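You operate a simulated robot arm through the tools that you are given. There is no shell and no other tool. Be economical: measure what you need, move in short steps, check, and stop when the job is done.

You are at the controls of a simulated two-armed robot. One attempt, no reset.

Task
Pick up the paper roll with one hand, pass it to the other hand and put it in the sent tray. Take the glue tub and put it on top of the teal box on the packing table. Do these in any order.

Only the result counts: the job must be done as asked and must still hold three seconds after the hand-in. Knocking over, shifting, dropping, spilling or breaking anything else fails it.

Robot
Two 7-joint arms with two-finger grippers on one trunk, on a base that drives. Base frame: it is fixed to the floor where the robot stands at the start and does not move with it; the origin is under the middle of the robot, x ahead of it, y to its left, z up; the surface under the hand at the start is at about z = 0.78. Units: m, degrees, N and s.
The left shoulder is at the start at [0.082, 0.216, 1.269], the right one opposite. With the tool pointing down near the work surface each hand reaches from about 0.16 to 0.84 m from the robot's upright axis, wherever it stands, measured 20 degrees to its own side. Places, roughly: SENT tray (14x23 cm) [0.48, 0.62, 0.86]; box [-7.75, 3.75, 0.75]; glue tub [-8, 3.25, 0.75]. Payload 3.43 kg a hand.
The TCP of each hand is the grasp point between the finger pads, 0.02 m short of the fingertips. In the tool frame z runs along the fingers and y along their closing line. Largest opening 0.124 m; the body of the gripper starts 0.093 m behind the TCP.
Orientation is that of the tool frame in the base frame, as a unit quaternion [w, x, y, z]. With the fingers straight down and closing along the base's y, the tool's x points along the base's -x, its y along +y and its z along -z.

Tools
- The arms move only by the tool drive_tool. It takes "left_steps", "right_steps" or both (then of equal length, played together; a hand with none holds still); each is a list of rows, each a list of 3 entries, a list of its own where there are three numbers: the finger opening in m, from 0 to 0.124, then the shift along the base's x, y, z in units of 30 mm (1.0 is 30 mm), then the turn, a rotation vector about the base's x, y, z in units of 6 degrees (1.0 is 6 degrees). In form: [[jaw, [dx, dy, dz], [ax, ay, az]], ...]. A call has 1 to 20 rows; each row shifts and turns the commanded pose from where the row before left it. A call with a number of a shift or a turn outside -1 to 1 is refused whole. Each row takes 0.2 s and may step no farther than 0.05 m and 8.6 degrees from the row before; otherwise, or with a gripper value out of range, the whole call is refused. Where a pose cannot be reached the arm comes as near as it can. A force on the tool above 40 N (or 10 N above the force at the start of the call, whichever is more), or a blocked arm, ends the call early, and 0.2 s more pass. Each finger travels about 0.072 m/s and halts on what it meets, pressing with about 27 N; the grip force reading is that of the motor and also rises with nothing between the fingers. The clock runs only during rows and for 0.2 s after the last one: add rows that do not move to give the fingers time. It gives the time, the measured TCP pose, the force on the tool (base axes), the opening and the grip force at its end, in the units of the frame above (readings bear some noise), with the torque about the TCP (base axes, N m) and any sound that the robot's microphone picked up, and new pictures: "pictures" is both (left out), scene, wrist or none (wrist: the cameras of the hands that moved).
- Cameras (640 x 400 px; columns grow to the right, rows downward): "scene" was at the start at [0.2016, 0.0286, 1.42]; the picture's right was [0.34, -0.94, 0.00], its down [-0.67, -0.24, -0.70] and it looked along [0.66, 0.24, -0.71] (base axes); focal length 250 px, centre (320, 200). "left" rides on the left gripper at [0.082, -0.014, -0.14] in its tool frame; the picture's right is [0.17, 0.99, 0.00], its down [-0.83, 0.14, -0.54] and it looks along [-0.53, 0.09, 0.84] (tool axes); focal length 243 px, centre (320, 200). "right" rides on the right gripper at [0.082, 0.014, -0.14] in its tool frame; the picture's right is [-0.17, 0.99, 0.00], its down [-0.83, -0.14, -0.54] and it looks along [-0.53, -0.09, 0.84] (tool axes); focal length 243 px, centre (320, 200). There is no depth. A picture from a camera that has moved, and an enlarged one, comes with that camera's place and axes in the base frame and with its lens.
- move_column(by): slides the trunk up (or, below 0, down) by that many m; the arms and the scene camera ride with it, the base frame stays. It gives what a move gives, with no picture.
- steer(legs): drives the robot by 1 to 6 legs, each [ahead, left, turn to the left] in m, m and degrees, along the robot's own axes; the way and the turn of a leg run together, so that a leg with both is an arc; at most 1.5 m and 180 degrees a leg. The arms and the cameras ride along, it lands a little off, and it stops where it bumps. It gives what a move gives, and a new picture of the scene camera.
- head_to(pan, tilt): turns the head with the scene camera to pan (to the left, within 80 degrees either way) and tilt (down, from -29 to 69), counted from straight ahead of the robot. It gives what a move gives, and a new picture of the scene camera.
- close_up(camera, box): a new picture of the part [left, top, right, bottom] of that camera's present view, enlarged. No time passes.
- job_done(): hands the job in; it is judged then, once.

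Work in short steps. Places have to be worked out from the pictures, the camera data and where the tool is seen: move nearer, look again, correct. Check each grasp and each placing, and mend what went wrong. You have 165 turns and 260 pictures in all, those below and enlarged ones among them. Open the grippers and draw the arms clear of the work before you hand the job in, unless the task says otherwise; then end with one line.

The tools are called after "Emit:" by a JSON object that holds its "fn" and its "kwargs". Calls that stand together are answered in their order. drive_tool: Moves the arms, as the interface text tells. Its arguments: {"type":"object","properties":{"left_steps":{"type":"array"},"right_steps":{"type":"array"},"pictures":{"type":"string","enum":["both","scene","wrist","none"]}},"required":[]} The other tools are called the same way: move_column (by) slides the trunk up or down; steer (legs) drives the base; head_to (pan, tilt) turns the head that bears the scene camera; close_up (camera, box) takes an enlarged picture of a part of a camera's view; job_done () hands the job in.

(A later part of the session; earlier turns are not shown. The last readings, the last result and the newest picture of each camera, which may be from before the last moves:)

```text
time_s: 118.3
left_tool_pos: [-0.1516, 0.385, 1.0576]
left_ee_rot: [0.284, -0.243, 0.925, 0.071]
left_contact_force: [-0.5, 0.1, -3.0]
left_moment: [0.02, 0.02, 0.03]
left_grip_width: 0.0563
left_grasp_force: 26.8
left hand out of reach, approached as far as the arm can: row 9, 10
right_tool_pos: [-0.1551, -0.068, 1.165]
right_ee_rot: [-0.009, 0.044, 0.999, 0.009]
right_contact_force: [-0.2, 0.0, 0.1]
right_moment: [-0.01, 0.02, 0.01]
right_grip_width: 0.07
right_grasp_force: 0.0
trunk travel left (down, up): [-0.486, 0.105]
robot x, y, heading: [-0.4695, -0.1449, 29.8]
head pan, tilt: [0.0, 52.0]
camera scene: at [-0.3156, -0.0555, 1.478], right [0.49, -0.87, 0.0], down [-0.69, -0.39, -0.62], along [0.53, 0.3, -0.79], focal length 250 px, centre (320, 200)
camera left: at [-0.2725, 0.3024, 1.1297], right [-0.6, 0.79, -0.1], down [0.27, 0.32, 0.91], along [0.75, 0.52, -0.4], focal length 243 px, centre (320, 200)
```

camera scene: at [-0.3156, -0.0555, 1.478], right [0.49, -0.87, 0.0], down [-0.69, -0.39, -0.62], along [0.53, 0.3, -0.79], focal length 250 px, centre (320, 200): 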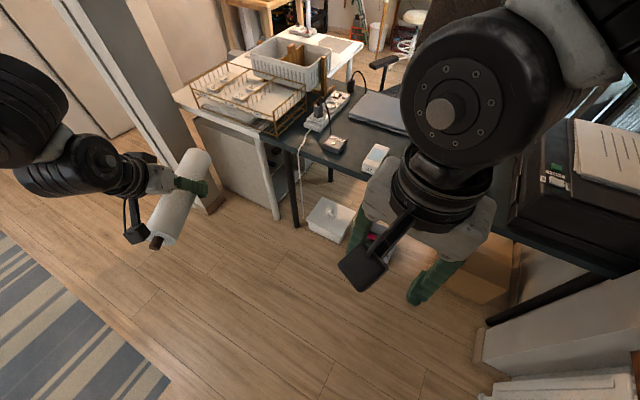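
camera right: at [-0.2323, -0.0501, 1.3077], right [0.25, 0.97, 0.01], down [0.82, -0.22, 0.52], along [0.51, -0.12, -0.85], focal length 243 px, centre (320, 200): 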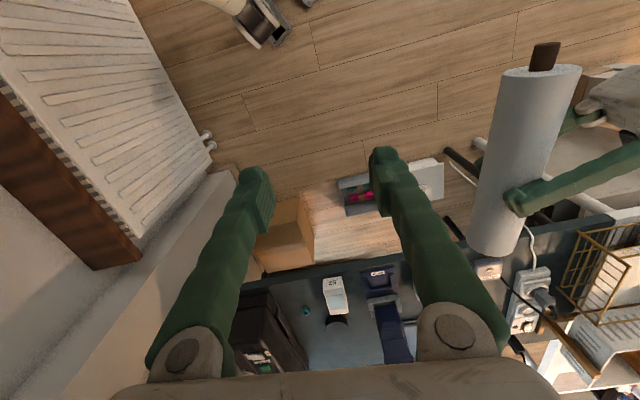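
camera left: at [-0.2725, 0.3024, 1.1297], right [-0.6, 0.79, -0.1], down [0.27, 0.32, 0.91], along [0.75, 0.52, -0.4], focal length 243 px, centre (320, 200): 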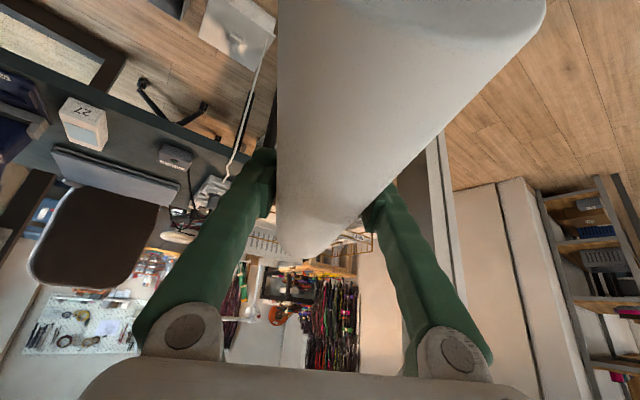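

The roll now lies level along the robot's heading. I turn the robot back to heading 0 and strafe left, stopping short of the table so the left hand ends up in line with the tray.

Emit:
{"fn": "steer", "kwargs": {"legs": [[0, 0, -29.8], [0.2, 0.46, 0]]}}

Emit:
{"fn": "head_to", "kwargs": {"pan": 30, "tilt": 45}}

```text
time_s: 127.0
left_tool_pos: [0.2727, 0.6198, 1.0582]
left_ee_rot: [0.292, 0.001, 0.957, -0.004]
left_contact_force: [-0.3, -0.1, -3.1]
left_moment: [-0.03, 0.0, 0.01]
left_grip_width: 0.0563
left_grasp_force: 26.9
right_tool_pos: [0.0439, 0.2275, 1.1652]
right_ee_rot: [-0.006, 0.3, 0.954, 0.01]
right_contact_force: [0.6, -0.3, -0.6]
right_moment: [0.01, 0.03, -0.04]
right_grip_width: 0.0701
right_grasp_force: 0.1
trunk travel left (down, up): [-0.486, 0.105]
robot x, y, heading: [-0.267, 0.314, -0.3]
head pan, tilt: [0.0, 52.0]
camera scene: at [-0.0892, 0.3181, 1.4779], right [0.0, -1.0, 0.0], down [-0.79, 0.0, -0.62], along [0.62, 0.0, -0.79], focal length 250 px, centre (320, 200)
```

scene: 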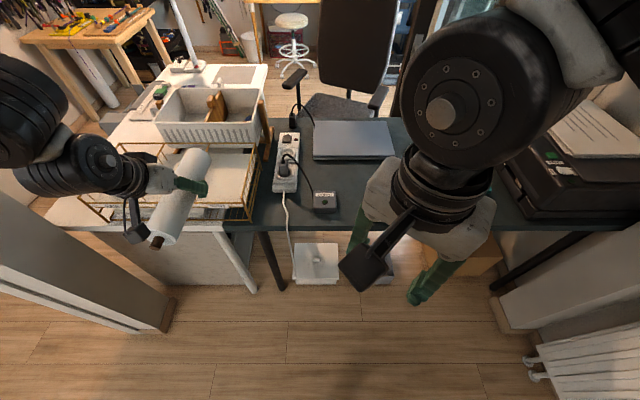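

```text
time_s: 127.9
left_tool_pos: [0.2724, 0.6207, 1.0588]
left_ee_rot: [0.291, 0.001, 0.957, -0.003]
left_contact_force: [0.6, 0.5, -3.3]
left_moment: [-0.02, -0.02, 0.0]
left_grip_width: 0.0564
left_grasp_force: 27.0
right_tool_pos: [0.0445, 0.2277, 1.1651]
right_ee_rot: [-0.008, 0.299, 0.954, 0.01]
right_contact_force: [-0.6, 0.4, 0.3]
right_moment: [0.0, 0.01, -0.01]
right_grip_width: 0.0699
right_grasp_force: 0.0
trunk travel left (down, up): [-0.486, 0.105]
robot x, y, heading: [-0.2669, 0.3136, 0.1]
head pan, tilt: [30.0, 45.0]
camera scene: at [-0.0937, 0.3588, 1.4875], right [0.5, -0.87, 0.0], down [-0.61, -0.35, -0.71], along [0.61, 0.35, -0.71], focal length 250 px, centre (320, 200)
```

scene: 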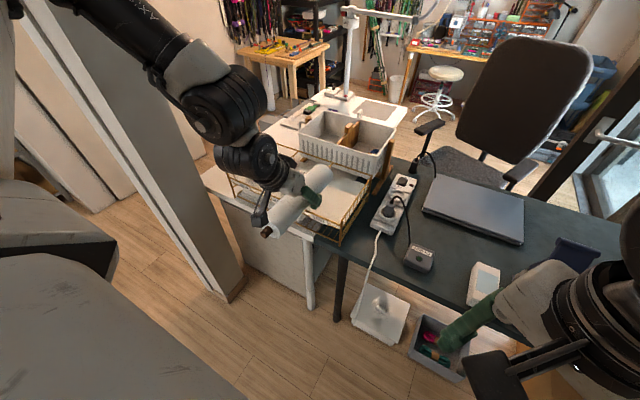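

Well aligned. I look at the tray through the left wrist camera and an enlarged scene view.

Emit:
{"fn": "close_up", "kwargs": {"camera": "left", "box": [0, 0, 640, 400]}}

Emit:
{"fn": "close_up", "kwargs": {"camera": "scene", "box": [220, 120, 400, 250]}}

```text
1.00 times, centred on (320, 200) of left (not enlarged: the box is as wide or as high as the picture)
camera zoom: at [0.126, 0.6078, 1.1296], right [-0.13, 0.99, -0.1], down [0.39, 0.14, 0.91], along [0.91, 0.08, -0.4], focal length 243 px, centre (320, 200)
```

zoom: 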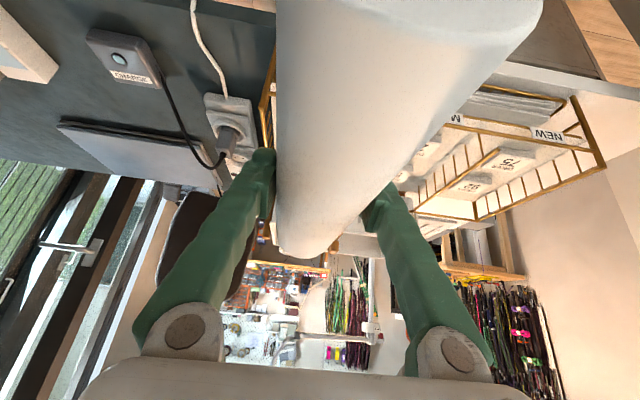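

```text
3.08 times, centred on (310, 185) of scene
camera zoom: at [-0.0937, 0.3588, 1.4875], right [0.5, -0.87, 0.0], down [-0.61, -0.35, -0.71], along [0.61, 0.35, -0.71], focal length 770 px, centre (351, 246)
```

zoom: 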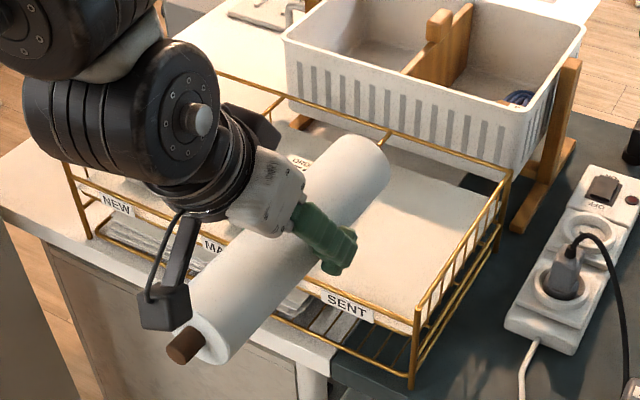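

The front labels read NEW, MA.., SENT, and the SENT tray spans about x 0.37–0.60, y 0.55–0.69. I drive forward 0.2 m so the roll is above it.

Emit:
{"fn": "steer", "kwargs": {"legs": [[0.21, 0, 0]]}}

Emit:
{"fn": "close_up", "kwargs": {"camera": "scene", "box": [200, 150, 380, 270]}}

```text
time_s: 129.8
left_tool_pos: [0.482, 0.6175, 1.0584]
left_ee_rot: [0.292, 0.002, 0.956, -0.005]
left_contact_force: [0.3, -0.9, -3.6]
left_moment: [0.03, -0.05, -0.01]
left_grip_width: 0.056
left_grasp_force: 26.7
right_tool_pos: [0.2545, 0.2262, 1.1645]
right_ee_rot: [-0.007, 0.3, 0.954, 0.011]
right_contact_force: [-0.2, 0.7, 0.1]
right_moment: [-0.01, -0.03, -0.01]
right_grip_width: 0.07
right_grasp_force: 0.1
trunk travel left (down, up): [-0.486, 0.105]
robot x, y, heading: [-0.0539, 0.3167, -0.2]
head pan, tilt: [30.0, 45.0]
camera scene: at [0.1152, 0.3582, 1.4877], right [0.5, -0.87, 0.0], down [-0.61, -0.35, -0.71], along [0.61, 0.35, -0.71], focal length 250 px, centre (320, 200)
```

scene: 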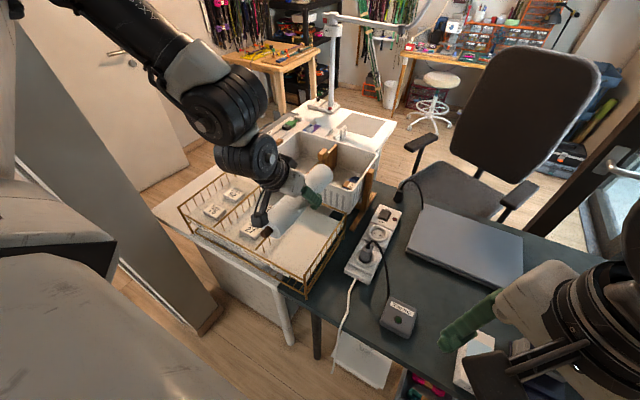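

```text
3.33 times, centred on (290, 210) of scene
camera zoom: at [0.1152, 0.3582, 1.4877], right [0.5, -0.87, 0.0], down [-0.61, -0.35, -0.71], along [0.61, 0.35, -0.71], focal length 834 px, centre (420, 167)
```

zoom: 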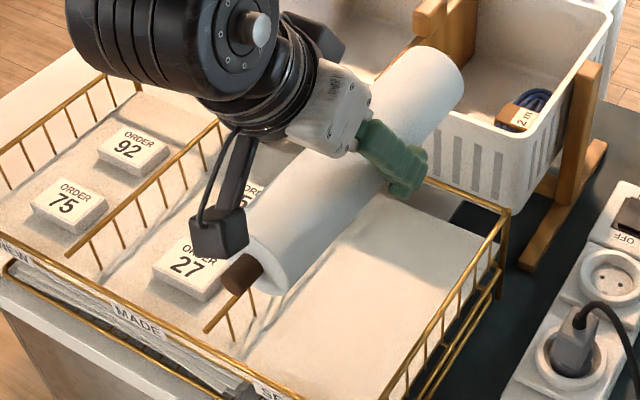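

The tray interior is about x 0.37–0.60, y 0.55–0.70, with a low front rail and an open back with a rail at z≈0.91. I lower to z≈0.95 for a closer look.

Emit:
{"fn": "drive_tool", "kwargs": {"left_steps": [[0, [-0.07, 0.05, -0.7], [0, 0, 0]], [0, [-0.07, 0.05, -0.7], [0, 0, 0]], [0, [-0.07, 0, -0.7], [0, 0, 0]], [0, [0, 0, -0.7], [0, 0, 0]], [0, [0, 0, -0.7], [0, 0, 0]], [0, [0, 0, 0], [0, 0, 0]]], "pictures": "wrist"}}

Emit:
{"fn": "close_up", "kwargs": {"camera": "scene", "box": [220, 170, 380, 290]}}

```text
time_s: 131.2
left_tool_pos: [0.4771, 0.6203, 0.9544]
left_ee_rot: [0.291, 0.005, 0.957, -0.006]
left_contact_force: [-0.1, 0.2, -4.0]
left_moment: [-0.01, -0.04, -0.01]
left_grip_width: 0.0563
left_grasp_force: 26.9
right_tool_pos: [0.2535, 0.2262, 1.1648]
right_ee_rot: [-0.007, 0.3, 0.954, 0.011]
right_contact_force: [-0.1, -0.2, 1.1]
right_moment: [0.02, 0.02, 0.03]
right_grip_width: 0.0701
right_grasp_force: 0.0
trunk travel left (down, up): [-0.486, 0.105]
robot x, y, heading: [-0.057, 0.3193, -0.1]
head pan, tilt: [30.0, 45.0]
camera left: at [0.3308, 0.6093, 1.0247], right [-0.13, 0.99, -0.1], down [0.39, 0.14, 0.91], along [0.91, 0.08, -0.4], focal length 243 px, centre (320, 200)
```

left: 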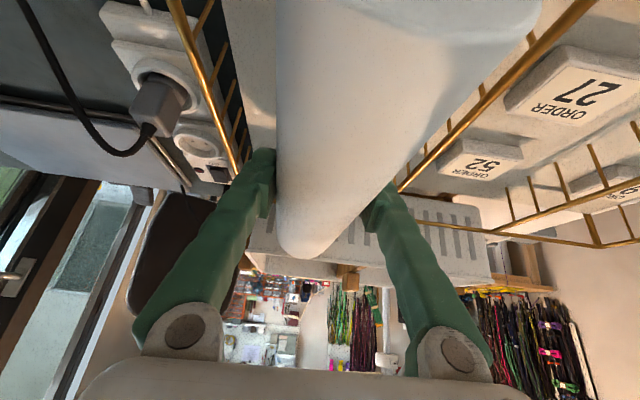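

```text
3.33 times, centred on (300, 230) of scene
camera zoom: at [0.1166, 0.3579, 1.4876], right [0.5, -0.87, 0.0], down [-0.61, -0.35, -0.71], along [0.61, 0.35, -0.71], focal length 834 px, centre (387, 100)
```

zoom: 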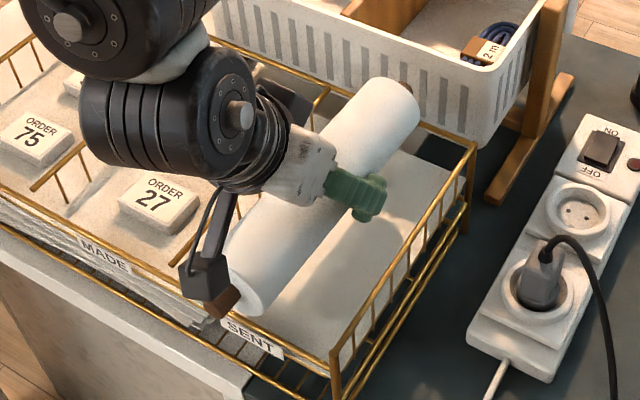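

The side walls slope: the rim is about 0.86 at the front and 0.91 at the back, so I keep the far nub just short of the back rail. I lower gently to near the tray floor.

Emit:
{"fn": "drive_tool", "kwargs": {"left_steps": [[0, [-0.1, 0, -0.5], [0, 0, 0]], [0, [-0.05, 0, -0.5], [0, 0, 0]], [0, [0, 0, -0.5], [0, 0, 0]], [0, [0, 0, -0.3], [0, 0, 0]], [0, [0, 0, 0], [0, 0, 0]]], "pictures": "none"}}

Emit:
{"fn": "close_up", "kwargs": {"camera": "scene", "box": [220, 170, 380, 290]}}

```text
time_s: 132.4
left_tool_pos: [0.474, 0.6203, 0.9029]
left_ee_rot: [0.295, 0.002, 0.955, -0.004]
left_contact_force: [2.1, 1.0, 26.9]
left_moment: [-0.01, -0.46, -0.06]
left_grip_width: 0.0569
left_grasp_force: 27.2
right_tool_pos: [0.2539, 0.2254, 1.1647]
right_ee_rot: [-0.007, 0.3, 0.954, 0.01]
right_contact_force: [-0.1, -0.7, 0.6]
right_moment: [0.01, 0.0, 0.05]
right_grip_width: 0.0701
right_grasp_force: 0.1
trunk travel left (down, up): [-0.486, 0.105]
robot x, y, heading: [-0.0557, 0.3144, -0.2]
head pan, tilt: [30.0, 45.0]
```

```text
3.33 times, centred on (300, 230) of scene
camera zoom: at [0.1151, 0.3568, 1.488], right [0.5, -0.87, 0.0], down [-0.61, -0.35, -0.71], along [0.61, 0.35, -0.71], focal length 834 px, centre (387, 100)
```

zoom: 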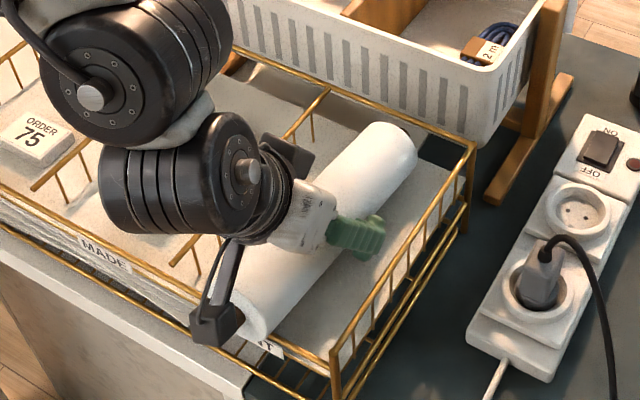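

There is contact at z≈0.903. I zoom in to see whether the far nub is in front of the back rail or resting on it.

Emit:
{"fn": "close_up", "kwargs": {"camera": "scene", "box": [305, 190, 353, 220]}}

Emit:
{"fn": "close_up", "kwargs": {"camera": "scene", "box": [240, 235, 304, 285]}}

```text
13.33 times, centred on (329, 205) of scene
camera zoom: at [0.1151, 0.3568, 1.488], right [0.5, -0.87, 0.0], down [-0.61, -0.35, -0.71], along [0.61, 0.35, -0.71], focal length 3336 px, centre (200, 133)
```

zoom: 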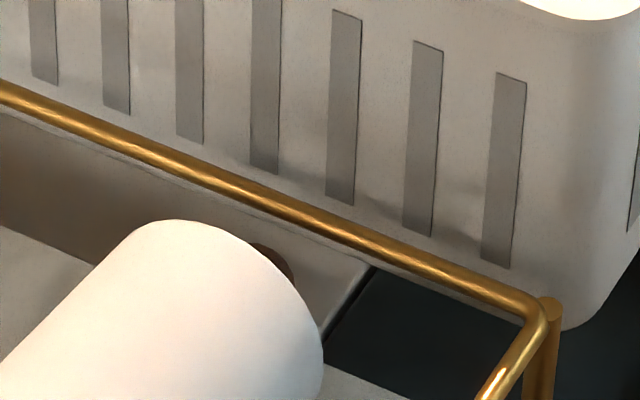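

```text
8.00 times, centred on (272, 260) of scene
camera zoom: at [0.1151, 0.3568, 1.488], right [0.5, -0.87, 0.0], down [-0.61, -0.35, -0.71], along [0.61, 0.35, -0.71], focal length 2002 px, centre (704, -280)
```

zoom: 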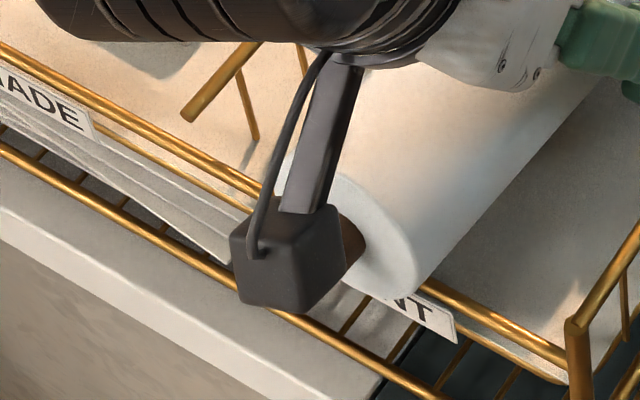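

The far nub sits clear in front of and below the back rail, and the roll rests on the tray floor. I release it.

Emit:
{"fn": "drive_tool", "kwargs": {"left_steps": [[0.06, [0, 0, 0], [0, 0, 0]], [0.065, [0, 0, 0], [0, 0, 0]], [0.075, [0, 0, 0], [0, 0, 0]], [0.08, [0, 0, 0], [0, 0, 0]], [0.08, [0, 0, 0], [0, 0, 0]]], "pictures": "scene"}}

Emit:
{"fn": "close_up", "kwargs": {"camera": "scene", "box": [220, 170, 380, 290]}}

```text
time_s: 133.6
left_tool_pos: [0.4725, 0.6218, 0.8995]
left_ee_rot: [0.292, 0.004, 0.956, -0.006]
left_contact_force: [-0.2, 0.0, -0.8]
left_moment: [0.01, -0.02, -0.02]
left_grip_width: 0.0801
left_grasp_force: 0.1
right_tool_pos: [0.255, 0.226, 1.1646]
right_ee_rot: [-0.007, 0.3, 0.954, 0.01]
right_contact_force: [-0.1, 0.2, -0.6]
right_moment: [0.01, 0.0, -0.02]
right_grip_width: 0.0703
right_grasp_force: 0.1
trunk travel left (down, up): [-0.486, 0.105]
robot x, y, heading: [-0.0553, 0.3152, -0.1]
head pan, tilt: [30.0, 45.0]
camera scene: at [0.1164, 0.358, 1.4875], right [0.5, -0.87, 0.0], down [-0.61, -0.35, -0.71], along [0.61, 0.35, -0.71], focal length 250 px, centre (320, 200)
```

scene: 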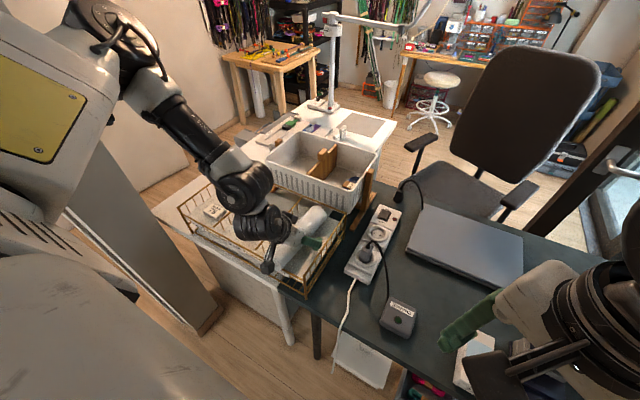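

```text
3.33 times, centred on (300, 230) of scene
camera zoom: at [0.1164, 0.358, 1.4875], right [0.5, -0.87, 0.0], down [-0.61, -0.35, -0.71], along [0.61, 0.35, -0.71], focal length 834 px, centre (387, 100)
```

zoom: 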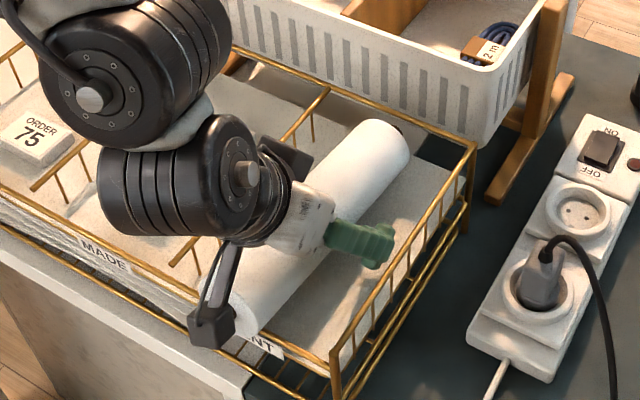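

Released, and the roll stays. I withdraw the left hand back along its finger axis, then upward.

Emit:
{"fn": "drive_tool", "kwargs": {"left_steps": [[0.08, [-0.3, 0, 0.5], [0, 0, 0]], [0.08, [-0.4, 0, 0.7], [0, 0, 0]], [0.08, [-0.4, 0, 0.7], [0, 0, 0]], [0.08, [-0.4, 0, 0.8], [0, 0, 0]], [0.08, [-0.4, 0, 0.8], [0, 0, 0]], [0.08, [-0.4, 0, 0.8], [0, 0, 0]], [0.08, [-0.4, 0, 0.8], [0, 0, 0]], [0.08, [-0.4, 0, 0.8], [0, 0, 0]], [0.08, [0, 0, 0], [0, 0, 0]]]}}

Emit:
{"fn": "close_up", "kwargs": {"camera": "scene", "box": [220, 170, 380, 290]}}

```text
time_s: 135.6
left_tool_pos: [0.4312, 0.638, 1.0589]
left_ee_rot: [0.291, 0.002, 0.957, -0.004]
left_contact_force: [-0.3, -0.1, -0.2]
left_moment: [-0.06, 0.02, -0.03]
left_grip_width: 0.0803
left_grasp_force: 0.0
left hand out of reach, approached as far as the arm can: row 5, 6, 7, 8
right_tool_pos: [0.2549, 0.2271, 1.1658]
right_ee_rot: [-0.008, 0.3, 0.954, 0.009]
right_contact_force: [0.1, 0.4, 0.3]
right_moment: [0.03, 0.03, 0.0]
right_grip_width: 0.0702
right_grasp_force: 0.0
trunk travel left (down, up): [-0.486, 0.105]
robot x, y, heading: [-0.0566, 0.3176, -0.3]
head pan, tilt: [30.0, 45.0]
camera scene: at [0.117, 0.3586, 1.4874], right [0.5, -0.87, 0.0], down [-0.61, -0.35, -0.71], along [0.61, 0.35, -0.71], focal length 250 px, centre (320, 200)
camera left: at [0.2854, 0.6261, 1.1305], right [-0.13, 0.99, -0.1], down [0.39, 0.14, 0.91], along [0.91, 0.08, -0.4], focal length 243 px, centre (320, 200)
```

scene: 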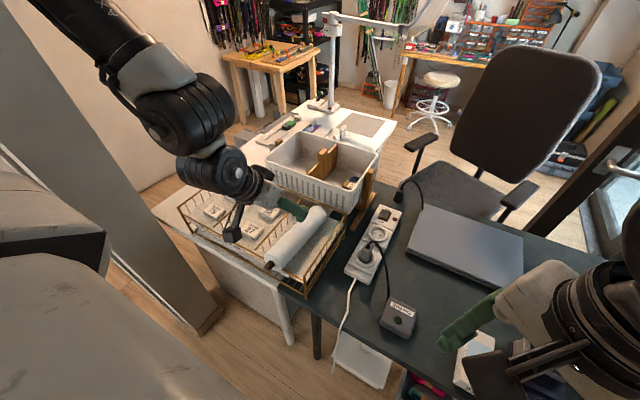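
left: 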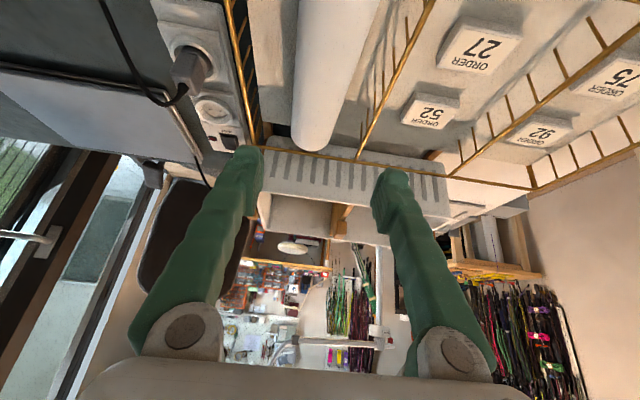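

```text
3.33 times, centred on (300, 230) of scene
camera zoom: at [0.117, 0.3586, 1.4874], right [0.5, -0.87, 0.0], down [-0.61, -0.35, -0.71], along [0.61, 0.35, -0.71], focal length 834 px, centre (387, 100)
```

zoom: 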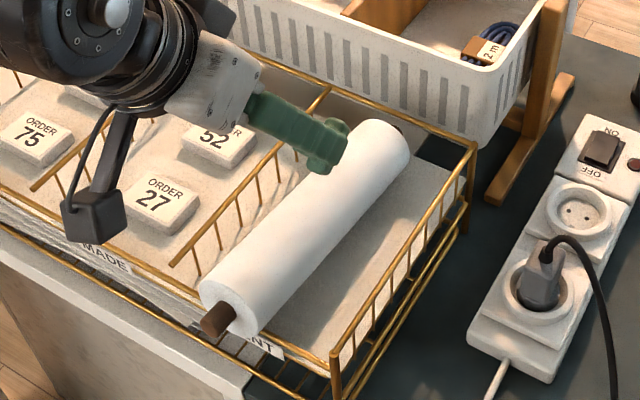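

The roll lies in the SENT tray. Now for the glue tub about 8 m behind: I back away from the table, then tuck the arms and look around.

Emit:
{"fn": "steer", "kwargs": {"legs": [[-0.6, 0, 0]]}}

Emit:
{"fn": "head_to", "kwargs": {"pan": 0, "tilt": 15}}

```text
time_s: 139.7
left_tool_pos: [-0.1677, 0.6393, 1.0599]
left_ee_rot: [0.29, 0.003, 0.957, -0.005]
left_contact_force: [0.9, 0.4, 0.4]
left_moment: [0.03, 0.0, 0.0]
left_grip_width: 0.08
left_grasp_force: 0.0
right_tool_pos: [-0.3431, 0.2289, 1.1648]
right_ee_rot: [-0.008, 0.299, 0.954, 0.01]
right_contact_force: [0.6, -0.3, -0.1]
right_moment: [-0.02, -0.01, -0.02]
right_grip_width: 0.0701
right_grasp_force: 0.0
trunk travel left (down, up): [-0.486, 0.105]
robot x, y, heading: [-0.659, 0.3168, -0.2]
head pan, tilt: [30.0, 45.0]
camera scene: at [-0.4819, 0.3598, 1.4874], right [0.5, -0.87, 0.0], down [-0.61, -0.35, -0.71], along [0.61, 0.35, -0.71], focal length 250 px, centre (320, 200)
```

scene: 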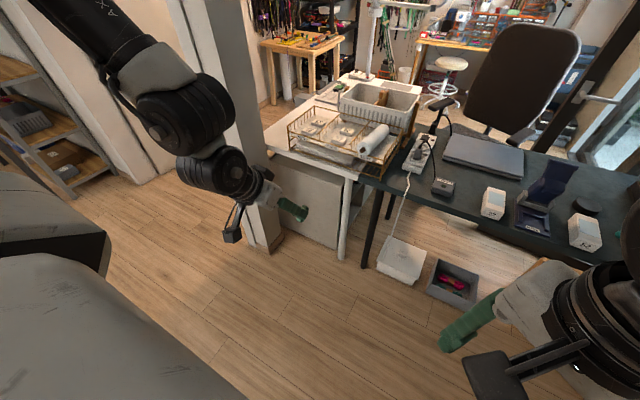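

```text
time_s: 140.7
left_tool_pos: [-0.1671, 0.639, 1.0591]
left_ee_rot: [0.291, 0.003, 0.957, -0.005]
left_contact_force: [-0.1, 0.2, -0.1]
left_moment: [-0.02, 0.0, -0.02]
left_grip_width: 0.0798
left_grasp_force: 0.0
right_tool_pos: [-0.3455, 0.2296, 1.1639]
right_ee_rot: [-0.007, 0.3, 0.954, 0.009]
right_contact_force: [0.3, -0.7, 0.1]
right_moment: [0.01, -0.02, 0.01]
right_grip_width: 0.07
right_grasp_force: 0.0
trunk travel left (down, up): [-0.486, 0.105]
robot x, y, heading: [-0.6555, 0.3182, -0.0]
head pan, tilt: [0.0, 15.0]
camera scene: at [-0.4597, 0.3192, 1.5343], right [0.0, -1.0, 0.0], down [-0.26, 0.0, -0.97], along [0.97, 0.0, -0.26], focal length 250 px, centre (320, 200)
```

scene: 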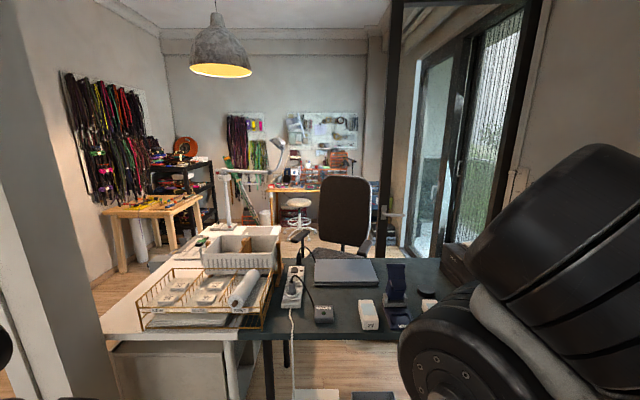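

The roll is visibly resting in the tray. I turn left 90° and look into the rest of the room.

Emit:
{"fn": "steer", "kwargs": {"legs": [[0, 0, 100]]}}

Emit:
{"fn": "head_to", "kwargs": {"pan": 60, "tilt": 15}}

```text
time_s: 146.9
left_tool_pos: [-1.0569, 0.741, 1.0589]
left_ee_rot: [-0.19, 0.733, -0.615, -0.221]
left_contact_force: [-0.3, -0.1, -0.3]
left_moment: [-0.03, 0.02, -0.03]
left_grip_width: 0.0799
left_grasp_force: 0.0
right_tool_pos: [-0.6217, 0.6395, 1.1646]
right_ee_rot: [-0.012, -0.54, 0.841, 0.0]
right_contact_force: [-0.4, 0.2, 0.6]
right_moment: [0.04, -0.03, 0.01]
right_grip_width: 0.0701
right_grasp_force: 0.0
trunk travel left (down, up): [-0.486, 0.105]
robot x, y, heading: [-0.6568, 0.3175, 100.1]
head pan, tilt: [0.0, 15.0]
camera scene: at [-0.6906, 0.5131, 1.5343], right [0.98, 0.18, 0.0], down [0.05, -0.25, -0.97], along [-0.17, 0.95, -0.26], focal length 250 px, centre (320, 200)
```

scene: 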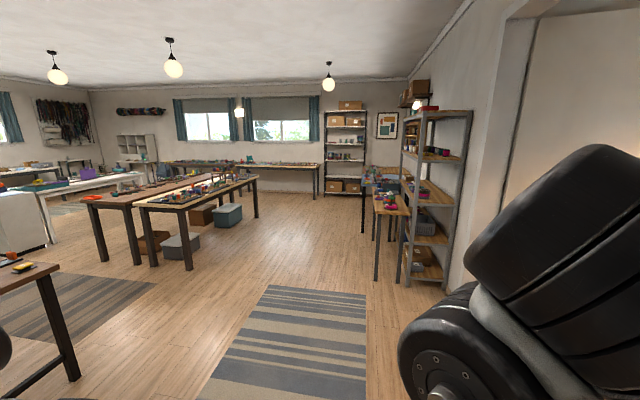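

```text
time_s: 148.2
left_tool_pos: [-1.0577, 0.7406, 1.0591]
left_ee_rot: [-0.191, 0.732, -0.616, -0.22]
left_contact_force: [0.3, 0.7, 0.0]
left_moment: [-0.01, 0.02, 0.05]
left_grip_width: 0.0803
left_grasp_force: 0.1
right_tool_pos: [-0.6215, 0.6402, 1.166]
right_ee_rot: [-0.013, -0.54, 0.842, 0.001]
right_contact_force: [0.0, 0.8, -0.9]
right_moment: [0.01, 0.05, 0.0]
right_grip_width: 0.0703
right_grasp_force: 0.0
trunk travel left (down, up): [-0.486, 0.105]
robot x, y, heading: [-0.6562, 0.3196, 100.4]
head pan, tilt: [60.0, 15.0]
camera scene: at [-0.762, 0.453, 1.5343], right [0.34, 0.94, 0.0], down [0.24, -0.09, -0.97], along [-0.91, 0.33, -0.26], focal length 250 px, centre (320, 200)
```

scene: 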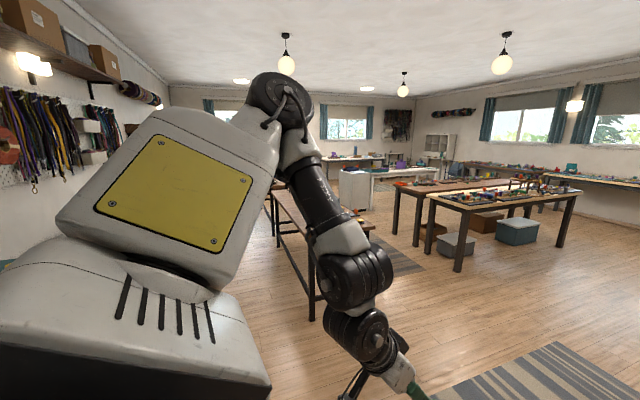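

The target should appear near pixel (344, 160), so I enlarge that region.

Emit:
{"fn": "close_up", "kwargs": {"camera": "scene", "box": [310, 125, 440, 206]}}

Emit:
{"fn": "close_up", "kwargs": {"camera": "scene", "box": [240, 100, 560, 300]}}

```text
4.92 times, centred on (375, 166) of scene
camera zoom: at [-0.762, 0.453, 1.5343], right [0.34, 0.94, 0.0], down [0.24, -0.09, -0.97], along [-0.91, 0.33, -0.26], focal length 1232 px, centre (49, 370)
```

zoom: 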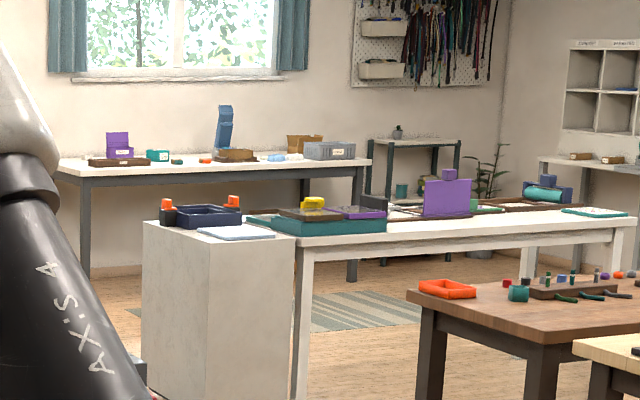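

```text
2.00 times, centred on (400, 200) of scene
camera zoom: at [-0.762, 0.453, 1.5343], right [0.34, 0.94, 0.0], down [0.24, -0.09, -0.97], along [-0.91, 0.33, -0.26], focal length 500 px, centre (160, 200)
```

zoom: 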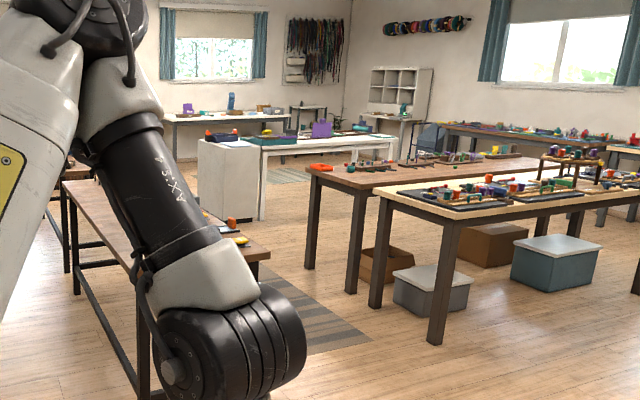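

The teal box on the white window table matches the given position. The route runs along the aisle at y≈2.2, between the table at y<1.6 and the ones at y>2.8. I turn to face -x and drive there in legs.

Emit:
{"fn": "steer", "kwargs": {"legs": [[0, 0, 79.6], [0.67, -0.9, 0], [0.67, -0.95, 0]]}}

Emit:
{"fn": "head_to", "kwargs": {"pan": 0, "tilt": 25}}

```text
time_s: 177.7
left_tool_pos: [-2.4961, 1.8214, 1.0596]
left_ee_rot: [-0.002, 0.957, 0.006, -0.291]
left_contact_force: [-0.3, -0.3, -0.2]
left_moment: [0.01, 0.0, 0.02]
left_grip_width: 0.0798
left_grasp_force: 0.0
right_tool_pos: [-2.3259, 2.2353, 1.1658]
right_ee_rot: [0.009, 0.956, -0.292, 0.007]
right_contact_force: [0.3, -0.2, 0.5]
right_moment: [-0.02, -0.02, -0.01]
right_grip_width: 0.0701
right_grasp_force: 0.1
trunk travel left (down, up): [-0.486, 0.105]
robot x, y, heading: [-2.0181, 2.1514, -179.3]
head pan, tilt: [60.0, 15.0]
camera scene: at [-2.1638, 2.0685, 1.5343], right [-0.87, 0.49, 0.0], down [0.13, 0.23, -0.97], along [-0.47, -0.84, -0.26], focal length 250 px, centre (320, 200)
```

scene: 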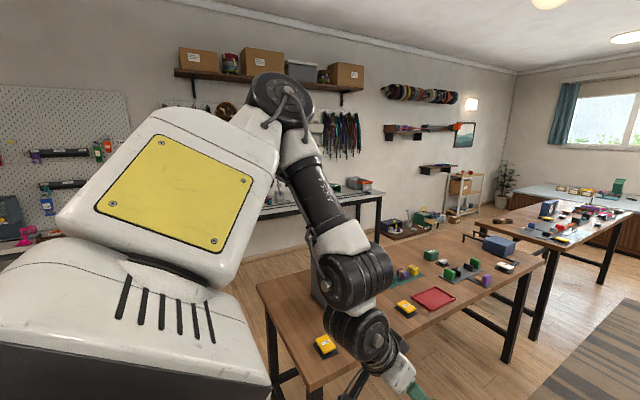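

```text
time_s: 179.0
left_tool_pos: [-2.4967, 1.8217, 1.0589]
left_ee_rot: [-0.002, 0.956, 0.006, -0.292]
left_contact_force: [-0.3, -0.2, 0.2]
left_moment: [0.0, 0.02, -0.01]
left_grip_width: 0.08
left_grasp_force: 0.2
right_tool_pos: [-2.3268, 2.2341, 1.1648]
right_ee_rot: [0.01, 0.956, -0.292, 0.007]
right_contact_force: [0.1, 0.0, -0.2]
right_moment: [-0.02, -0.04, 0.02]
right_grip_width: 0.0702
right_grasp_force: 0.1
trunk travel left (down, up): [-0.486, 0.105]
robot x, y, heading: [-2.0144, 2.1538, -179.0]
head pan, tilt: [0.0, 25.0]
camera scene: at [-2.2105, 2.1488, 1.5181], right [-0.01, 1.0, 0.0], down [0.42, 0.01, -0.91], along [-0.91, -0.01, -0.42], focal length 250 px, centre (320, 200)
```

scene: 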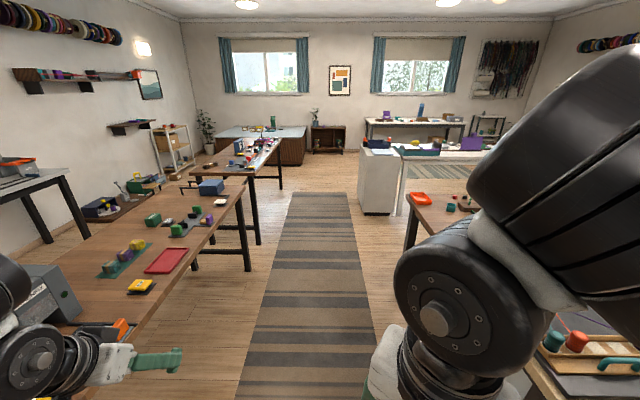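

The aisle is clear along the rug. I drive straight ahead 4.3 m past the white cabinet.

Emit:
{"fn": "steer", "kwargs": {"legs": [[1.5, 0, 0], [1.5, 0, 0], [1.3, 0, 0]]}}

Emit:
{"fn": "head_to", "kwargs": {"pan": -45, "tilt": 30}}

```text
time_s: 204.8
left_tool_pos: [-6.8, 1.8105, 1.0594]
left_ee_rot: [-0.005, 0.957, -0.005, -0.291]
left_contact_force: [0.2, -0.2, -0.1]
left_moment: [0.04, 0.0, 0.02]
left_grip_width: 0.0798
left_grasp_force: 0.1
right_tool_pos: [-6.6209, 2.2193, 1.165]
right_ee_rot: [0.01, 0.953, -0.303, 0.006]
right_contact_force: [-0.8, -0.2, 1.1]
right_moment: [0.01, 0.05, 0.01]
right_grip_width: 0.0702
right_grasp_force: 0.1
trunk travel left (down, up): [-0.486, 0.105]
robot x, y, heading: [-6.3095, 2.1295, 179.5]
head pan, tilt: [0.0, 25.0]
camera scene: at [-6.5071, 2.131, 1.5182], right [0.01, 1.0, 0.0], down [0.42, 0.0, -0.91], along [-0.91, 0.01, -0.42], focal length 250 px, centre (320, 200)
```

scene: 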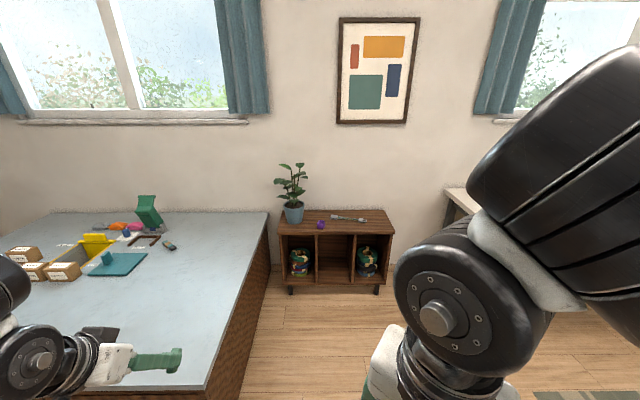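

```text
time_s: 205.9
left_tool_pos: [-6.8012, 1.8098, 1.0592]
left_ee_rot: [-0.005, 0.957, -0.006, -0.291]
left_contact_force: [-0.3, -0.1, -0.2]
left_moment: [-0.01, -0.01, 0.03]
left_grip_width: 0.0801
left_grasp_force: 0.0
right_tool_pos: [-6.6213, 2.2197, 1.1666]
right_ee_rot: [0.01, 0.953, -0.302, 0.006]
right_contact_force: [-0.2, -0.9, 0.1]
right_moment: [0.05, -0.03, -0.01]
right_grip_width: 0.07
right_grasp_force: 0.0
trunk travel left (down, up): [-0.486, 0.105]
robot x, y, heading: [-6.311, 2.132, 179.5]
head pan, tilt: [-45.0, 30.0]
camera scene: at [-6.4787, 2.1946, 1.5102], right [0.71, 0.7, 0.0], down [0.35, -0.36, -0.87], along [-0.61, 0.62, -0.5], focal length 250 px, centre (320, 200)
```

scene: 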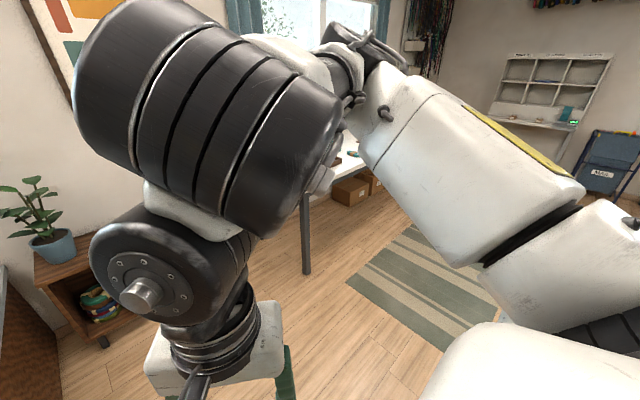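

I'm past the counter; the packing table begins near (-7.6, 3.1), with a low shelf at x<-8.0 to its left. I move to the open spot near (-7.15, 2.45) and turn towards the table's corner.

Emit:
{"fn": "steer", "kwargs": {"legs": [[0.85, -0.33, 0], [0, 0, -60]]}}

Emit:
{"fn": "head_to", "kwargs": {"pan": 0, "tilt": 35}}

```text
time_s: 215.0
left_tool_pos: [-7.6781, 2.7235, 1.0592]
left_ee_rot: [-0.15, 0.826, -0.482, -0.25]
left_contact_force: [0.4, 0.4, -0.3]
left_moment: [-0.03, 0.0, -0.02]
left_grip_width: 0.08
left_grasp_force: 0.0
right_tool_pos: [-7.2343, 2.7729, 1.165]
right_ee_rot: [-0.011, -0.675, 0.738, -0.002]
right_contact_force: [0.0, -0.2, 0.2]
right_moment: [0.03, 0.01, 0.02]
right_grip_width: 0.0701
right_grasp_force: 0.0
trunk travel left (down, up): [-0.486, 0.105]
robot x, y, heading: [-7.1581, 2.4568, 119.6]
head pan, tilt: [-45.0, 30.0]
camera scene: at [-7.1856, 2.637, 1.5101], right [0.96, -0.27, 0.0], down [-0.13, -0.48, -0.87], along [0.23, 0.83, -0.5], focal length 250 px, centre (320, 200)
```

scene: 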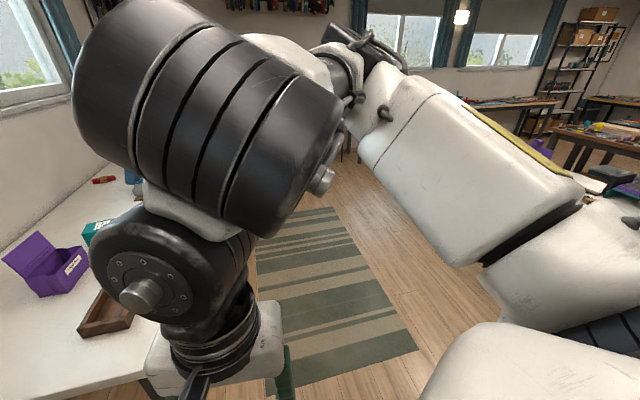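

```text
time_s: 216.1
left_tool_pos: [-7.6782, 2.7234, 1.0592]
left_ee_rot: [-0.15, 0.826, -0.482, -0.249]
left_contact_force: [-0.2, 0.2, -0.8]
left_moment: [0.03, -0.01, 0.03]
left_grip_width: 0.0799
left_grasp_force: 0.2
right_tool_pos: [-7.2337, 2.7733, 1.1644]
right_ee_rot: [-0.012, -0.675, 0.738, -0.001]
right_contact_force: [0.4, -0.4, 0.1]
right_moment: [0.01, -0.04, 0.0]
right_grip_width: 0.07
right_grasp_force: 0.0
trunk travel left (down, up): [-0.486, 0.105]
robot x, y, heading: [-7.1565, 2.4567, 119.7]
head pan, tilt: [0.0, 35.0]
camera scene: at [-7.253, 2.6265, 1.5024], right [0.87, 0.49, 0.0], down [0.28, -0.5, -0.82], along [-0.4, 0.71, -0.57], focal length 250 px, centre (320, 200)
```

scene: 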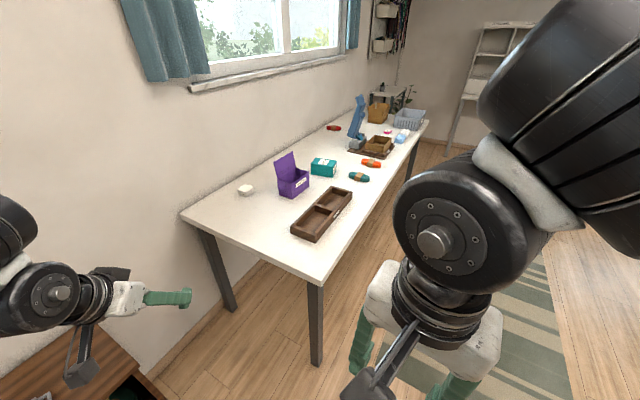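

The table is in view. I enlarge it to identify the glue tub and the teal box.

Emit:
{"fn": "close_up", "kwargs": {"camera": "scene", "box": [220, 130, 380, 230]}}

Emit:
{"fn": "close_up", "kwargs": {"camera": "scene", "box": [215, 165, 279, 205]}}

```text
4.00 times, centred on (300, 180) of scene
camera zoom: at [-7.253, 2.6265, 1.5024], right [0.87, 0.49, 0.0], down [0.28, -0.5, -0.82], along [-0.4, 0.71, -0.57], focal length 1001 px, centre (400, 280)
```

zoom: 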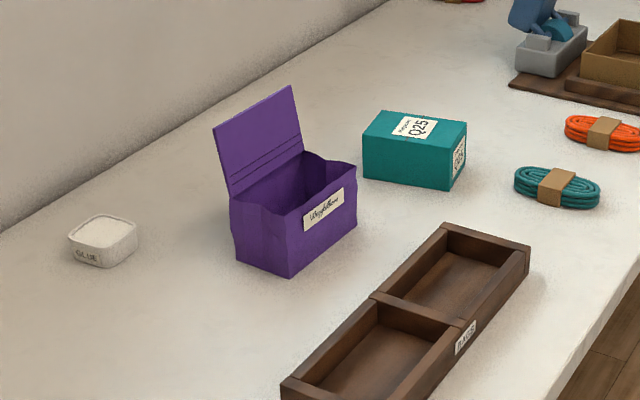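

```text
10.00 times, centred on (247, 185) of scene
camera zoom: at [-7.253, 2.6265, 1.5024], right [0.87, 0.49, 0.0], down [0.28, -0.5, -0.82], along [-0.4, 0.71, -0.57], focal length 2502 px, centre (1050, 350)
```

zoom: 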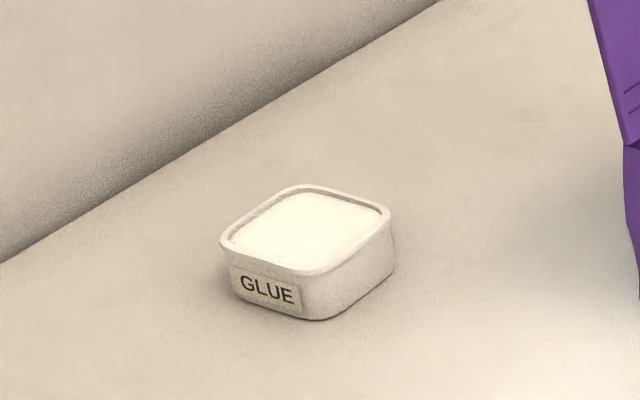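

The glue tub is a small open square tub at about (-8.13, 3.4), and the teal box (Q25) is further along, near (-7.9, 3.8). I approach the table's left end so the left arm can reach the tub.

Emit:
{"fn": "steer", "kwargs": {"legs": [[0.47, 0.28, -13]]}}

Emit:
{"fn": "head_to", "kwargs": {"pan": 10, "tilt": 42}}

```text
time_s: 220.5
left_tool_pos: [-8.0454, 3.1546, 1.0611]
left_ee_rot: [-0.178, 0.766, -0.573, -0.231]
left_contact_force: [0.2, 0.6, 0.4]
left_moment: [-0.01, 0.01, -0.01]
left_grip_width: 0.0801
left_grasp_force: 0.1
right_tool_pos: [-7.6013, 3.1031, 1.1656]
right_ee_rot: [-0.012, -0.587, 0.81, 0.001]
right_contact_force: [-0.7, 0.3, 0.0]
right_moment: [0.01, 0.03, 0.0]
right_grip_width: 0.0699
right_grasp_force: 0.2
trunk travel left (down, up): [-0.486, 0.105]
robot x, y, heading: [-7.5983, 2.7776, 106.5]
head pan, tilt: [0.0, 35.0]
camera scene: at [-7.6538, 2.965, 1.5024], right [0.96, 0.29, 0.0], down [0.16, -0.55, -0.82], along [-0.23, 0.79, -0.57], focal length 250 px, centre (320, 200)
```

scene: 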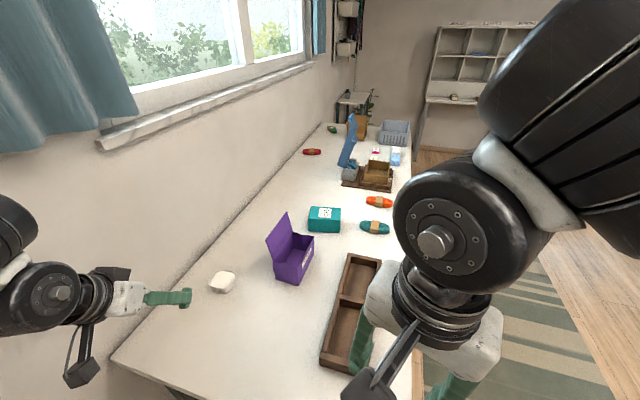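

```text
time_s: 221.2
left_tool_pos: [-8.0461, 3.1557, 1.0595]
left_ee_rot: [-0.176, 0.767, -0.573, -0.23]
left_contact_force: [-1.3, -1.0, -0.1]
left_moment: [0.0, 0.02, -0.01]
left_grip_width: 0.0802
left_grasp_force: 0.1
right_tool_pos: [-7.6006, 3.1045, 1.1649]
right_ee_rot: [-0.012, -0.587, 0.809, 0.001]
right_contact_force: [0.4, 0.3, 0.2]
right_moment: [0.0, -0.02, 0.01]
right_grip_width: 0.07
right_grasp_force: 0.0
trunk travel left (down, up): [-0.486, 0.105]
robot x, y, heading: [-7.5942, 2.7774, 106.5]
head pan, tilt: [10.0, 42.0]
camera scene: at [-7.6666, 2.956, 1.4918], right [0.89, 0.45, 0.0], down [0.3, -0.6, -0.74], along [-0.33, 0.67, -0.67], focal length 250 px, centre (320, 200)
```

scene: 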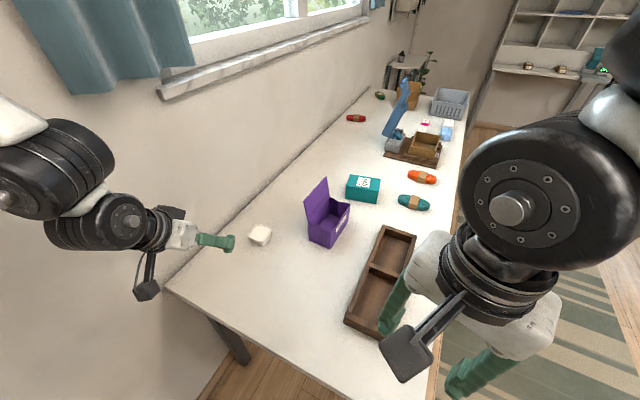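

Triangulation puts the tub near (-8.10, 3.38) with its top around z 0.82. I check with the left wrist camera.

Emit:
{"fn": "close_up", "kwargs": {"camera": "left", "box": [0, 0, 640, 400]}}

```text
1.00 times, centred on (320, 200) of left (not enlarged: the box is as wide or as high as the picture)
camera zoom: at [-7.9924, 3.0198, 1.1305], right [-0.91, -0.41, -0.1], down [-0.25, 0.33, 0.91], along [-0.34, 0.85, -0.4], focal length 243 px, centre (320, 200)
```

zoom: 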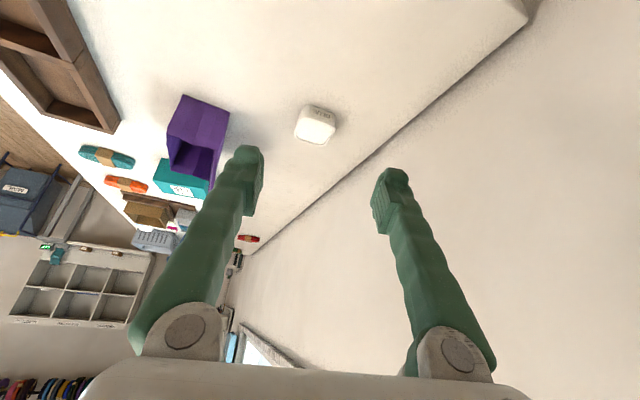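

All views agree: the tub top is at about (-8.113, 3.39, 0.805), with its sides along the room axes. I shift the robot 7 cm nearer, then turn the left hand 16° and ease its tilt so it closes along x.

Emit:
{"fn": "steer", "kwargs": {"legs": [[0.02, 0.07, 0]]}}

Emit:
{"fn": "drive_tool", "kwargs": {"left_steps": [[0.1, [0, 0, 0], [0.5, 0, -0.55]], [0.11, [0, 0, 0], [0.5, 0, -0.55]], [0.11, [0, 0.3, 0], [0.5, 0, -0.55]], [0.11, [0, 0.4, 0], [0.5, 0, -0.55]], [0.11, [0, 0.5, 0], [0.5, 0, -0.55]], [0.11, [0, 0.5, 0], [0, 0, 0]], [0.11, [0, 0, 0], [0, 0, 0]]]}}

```text
time_s: 222.6
left_tool_pos: [-8.0924, 3.1533, 1.0645]
left_ee_rot: [-0.175, 0.762, -0.578, -0.236]
left_contact_force: [-0.4, -0.7, 0.5]
left_moment: [0.02, -0.01, -0.03]
left_grip_width: 0.0801
left_grasp_force: 0.0
right_tool_pos: [-7.6486, 3.1006, 1.166]
right_ee_rot: [-0.015, -0.587, 0.809, 0.004]
right_contact_force: [-0.7, 0.4, 0.0]
right_moment: [0.0, 0.05, -0.01]
right_grip_width: 0.0702
right_grasp_force: 0.1
trunk travel left (down, up): [-0.486, 0.105]
robot x, y, heading: [-7.6533, 2.7756, 106.5]
head pan, tilt: [10.0, 42.0]
stopped in leg 1: the robot was blocked; the commanded pose is now the measured one
camera scene: at [-7.7109, 2.9519, 1.4928], right [0.89, 0.45, -0.01], down [0.29, -0.6, -0.75], along [-0.34, 0.67, -0.67], focal length 250 px, centre (320, 200)
```

scene: 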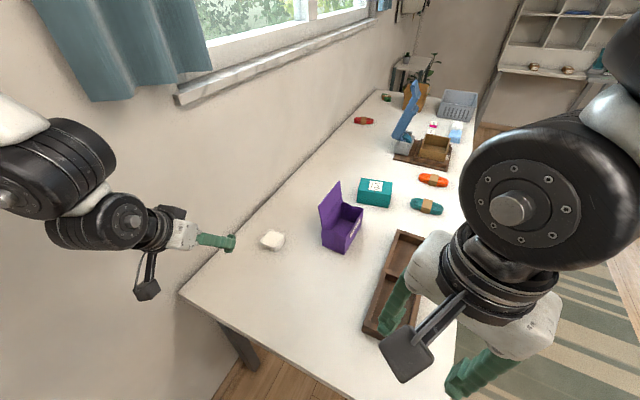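

```text
time_s: 224.4
left_tool_pos: [-8.0225, 3.227, 1.084]
left_ee_rot: [0.286, -0.613, 0.674, 0.297]
left_contact_force: [0.5, 0.5, 0.8]
left_moment: [-0.06, 0.0, 0.02]
left_grip_width: 0.1102
left_grasp_force: 0.0
left hand out of reach, approached as far as the arm can: row 1, 2
right_tool_pos: [-7.5812, 3.1039, 1.1635]
right_ee_rot: [-0.031, -0.582, 0.813, 0.014]
right_contact_force: [0.2, -0.3, -0.4]
right_moment: [0.05, 0.04, -0.01]
right_grip_width: 0.0698
right_grasp_force: 0.1
trunk travel left (down, up): [-0.486, 0.105]
robot x, y, heading: [-7.6336, 2.7807, 105.8]
head pan, tilt: [10.0, 42.0]
stopped in row 7 (left hand): the arm was blocked; the commanded pose is now the measured one
camera scene: at [-7.6319, 2.9558, 1.4928], right [0.9, 0.44, -0.04], down [0.26, -0.6, -0.76], along [-0.35, 0.67, -0.65], focal length 250 px, centre (320, 200)
camera left: at [-8.0186, 3.0677, 1.1145], right [-1.0, -0.04, -0.08], down [-0.08, 0.15, 0.99], along [-0.03, 0.99, -0.15], focal length 243 px, centre (320, 200)
```

scene: 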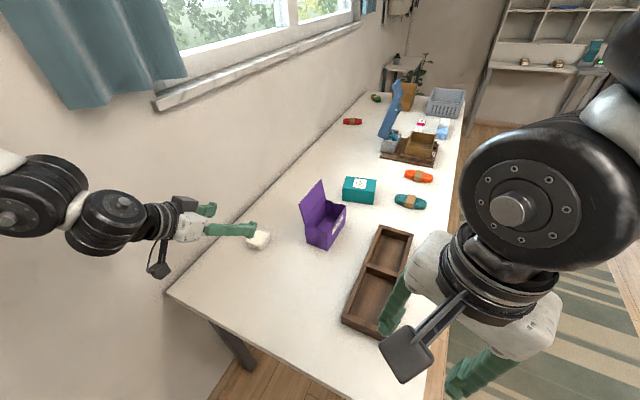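
left: 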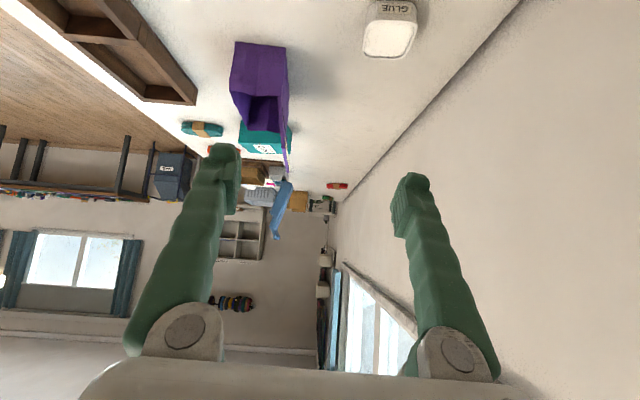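

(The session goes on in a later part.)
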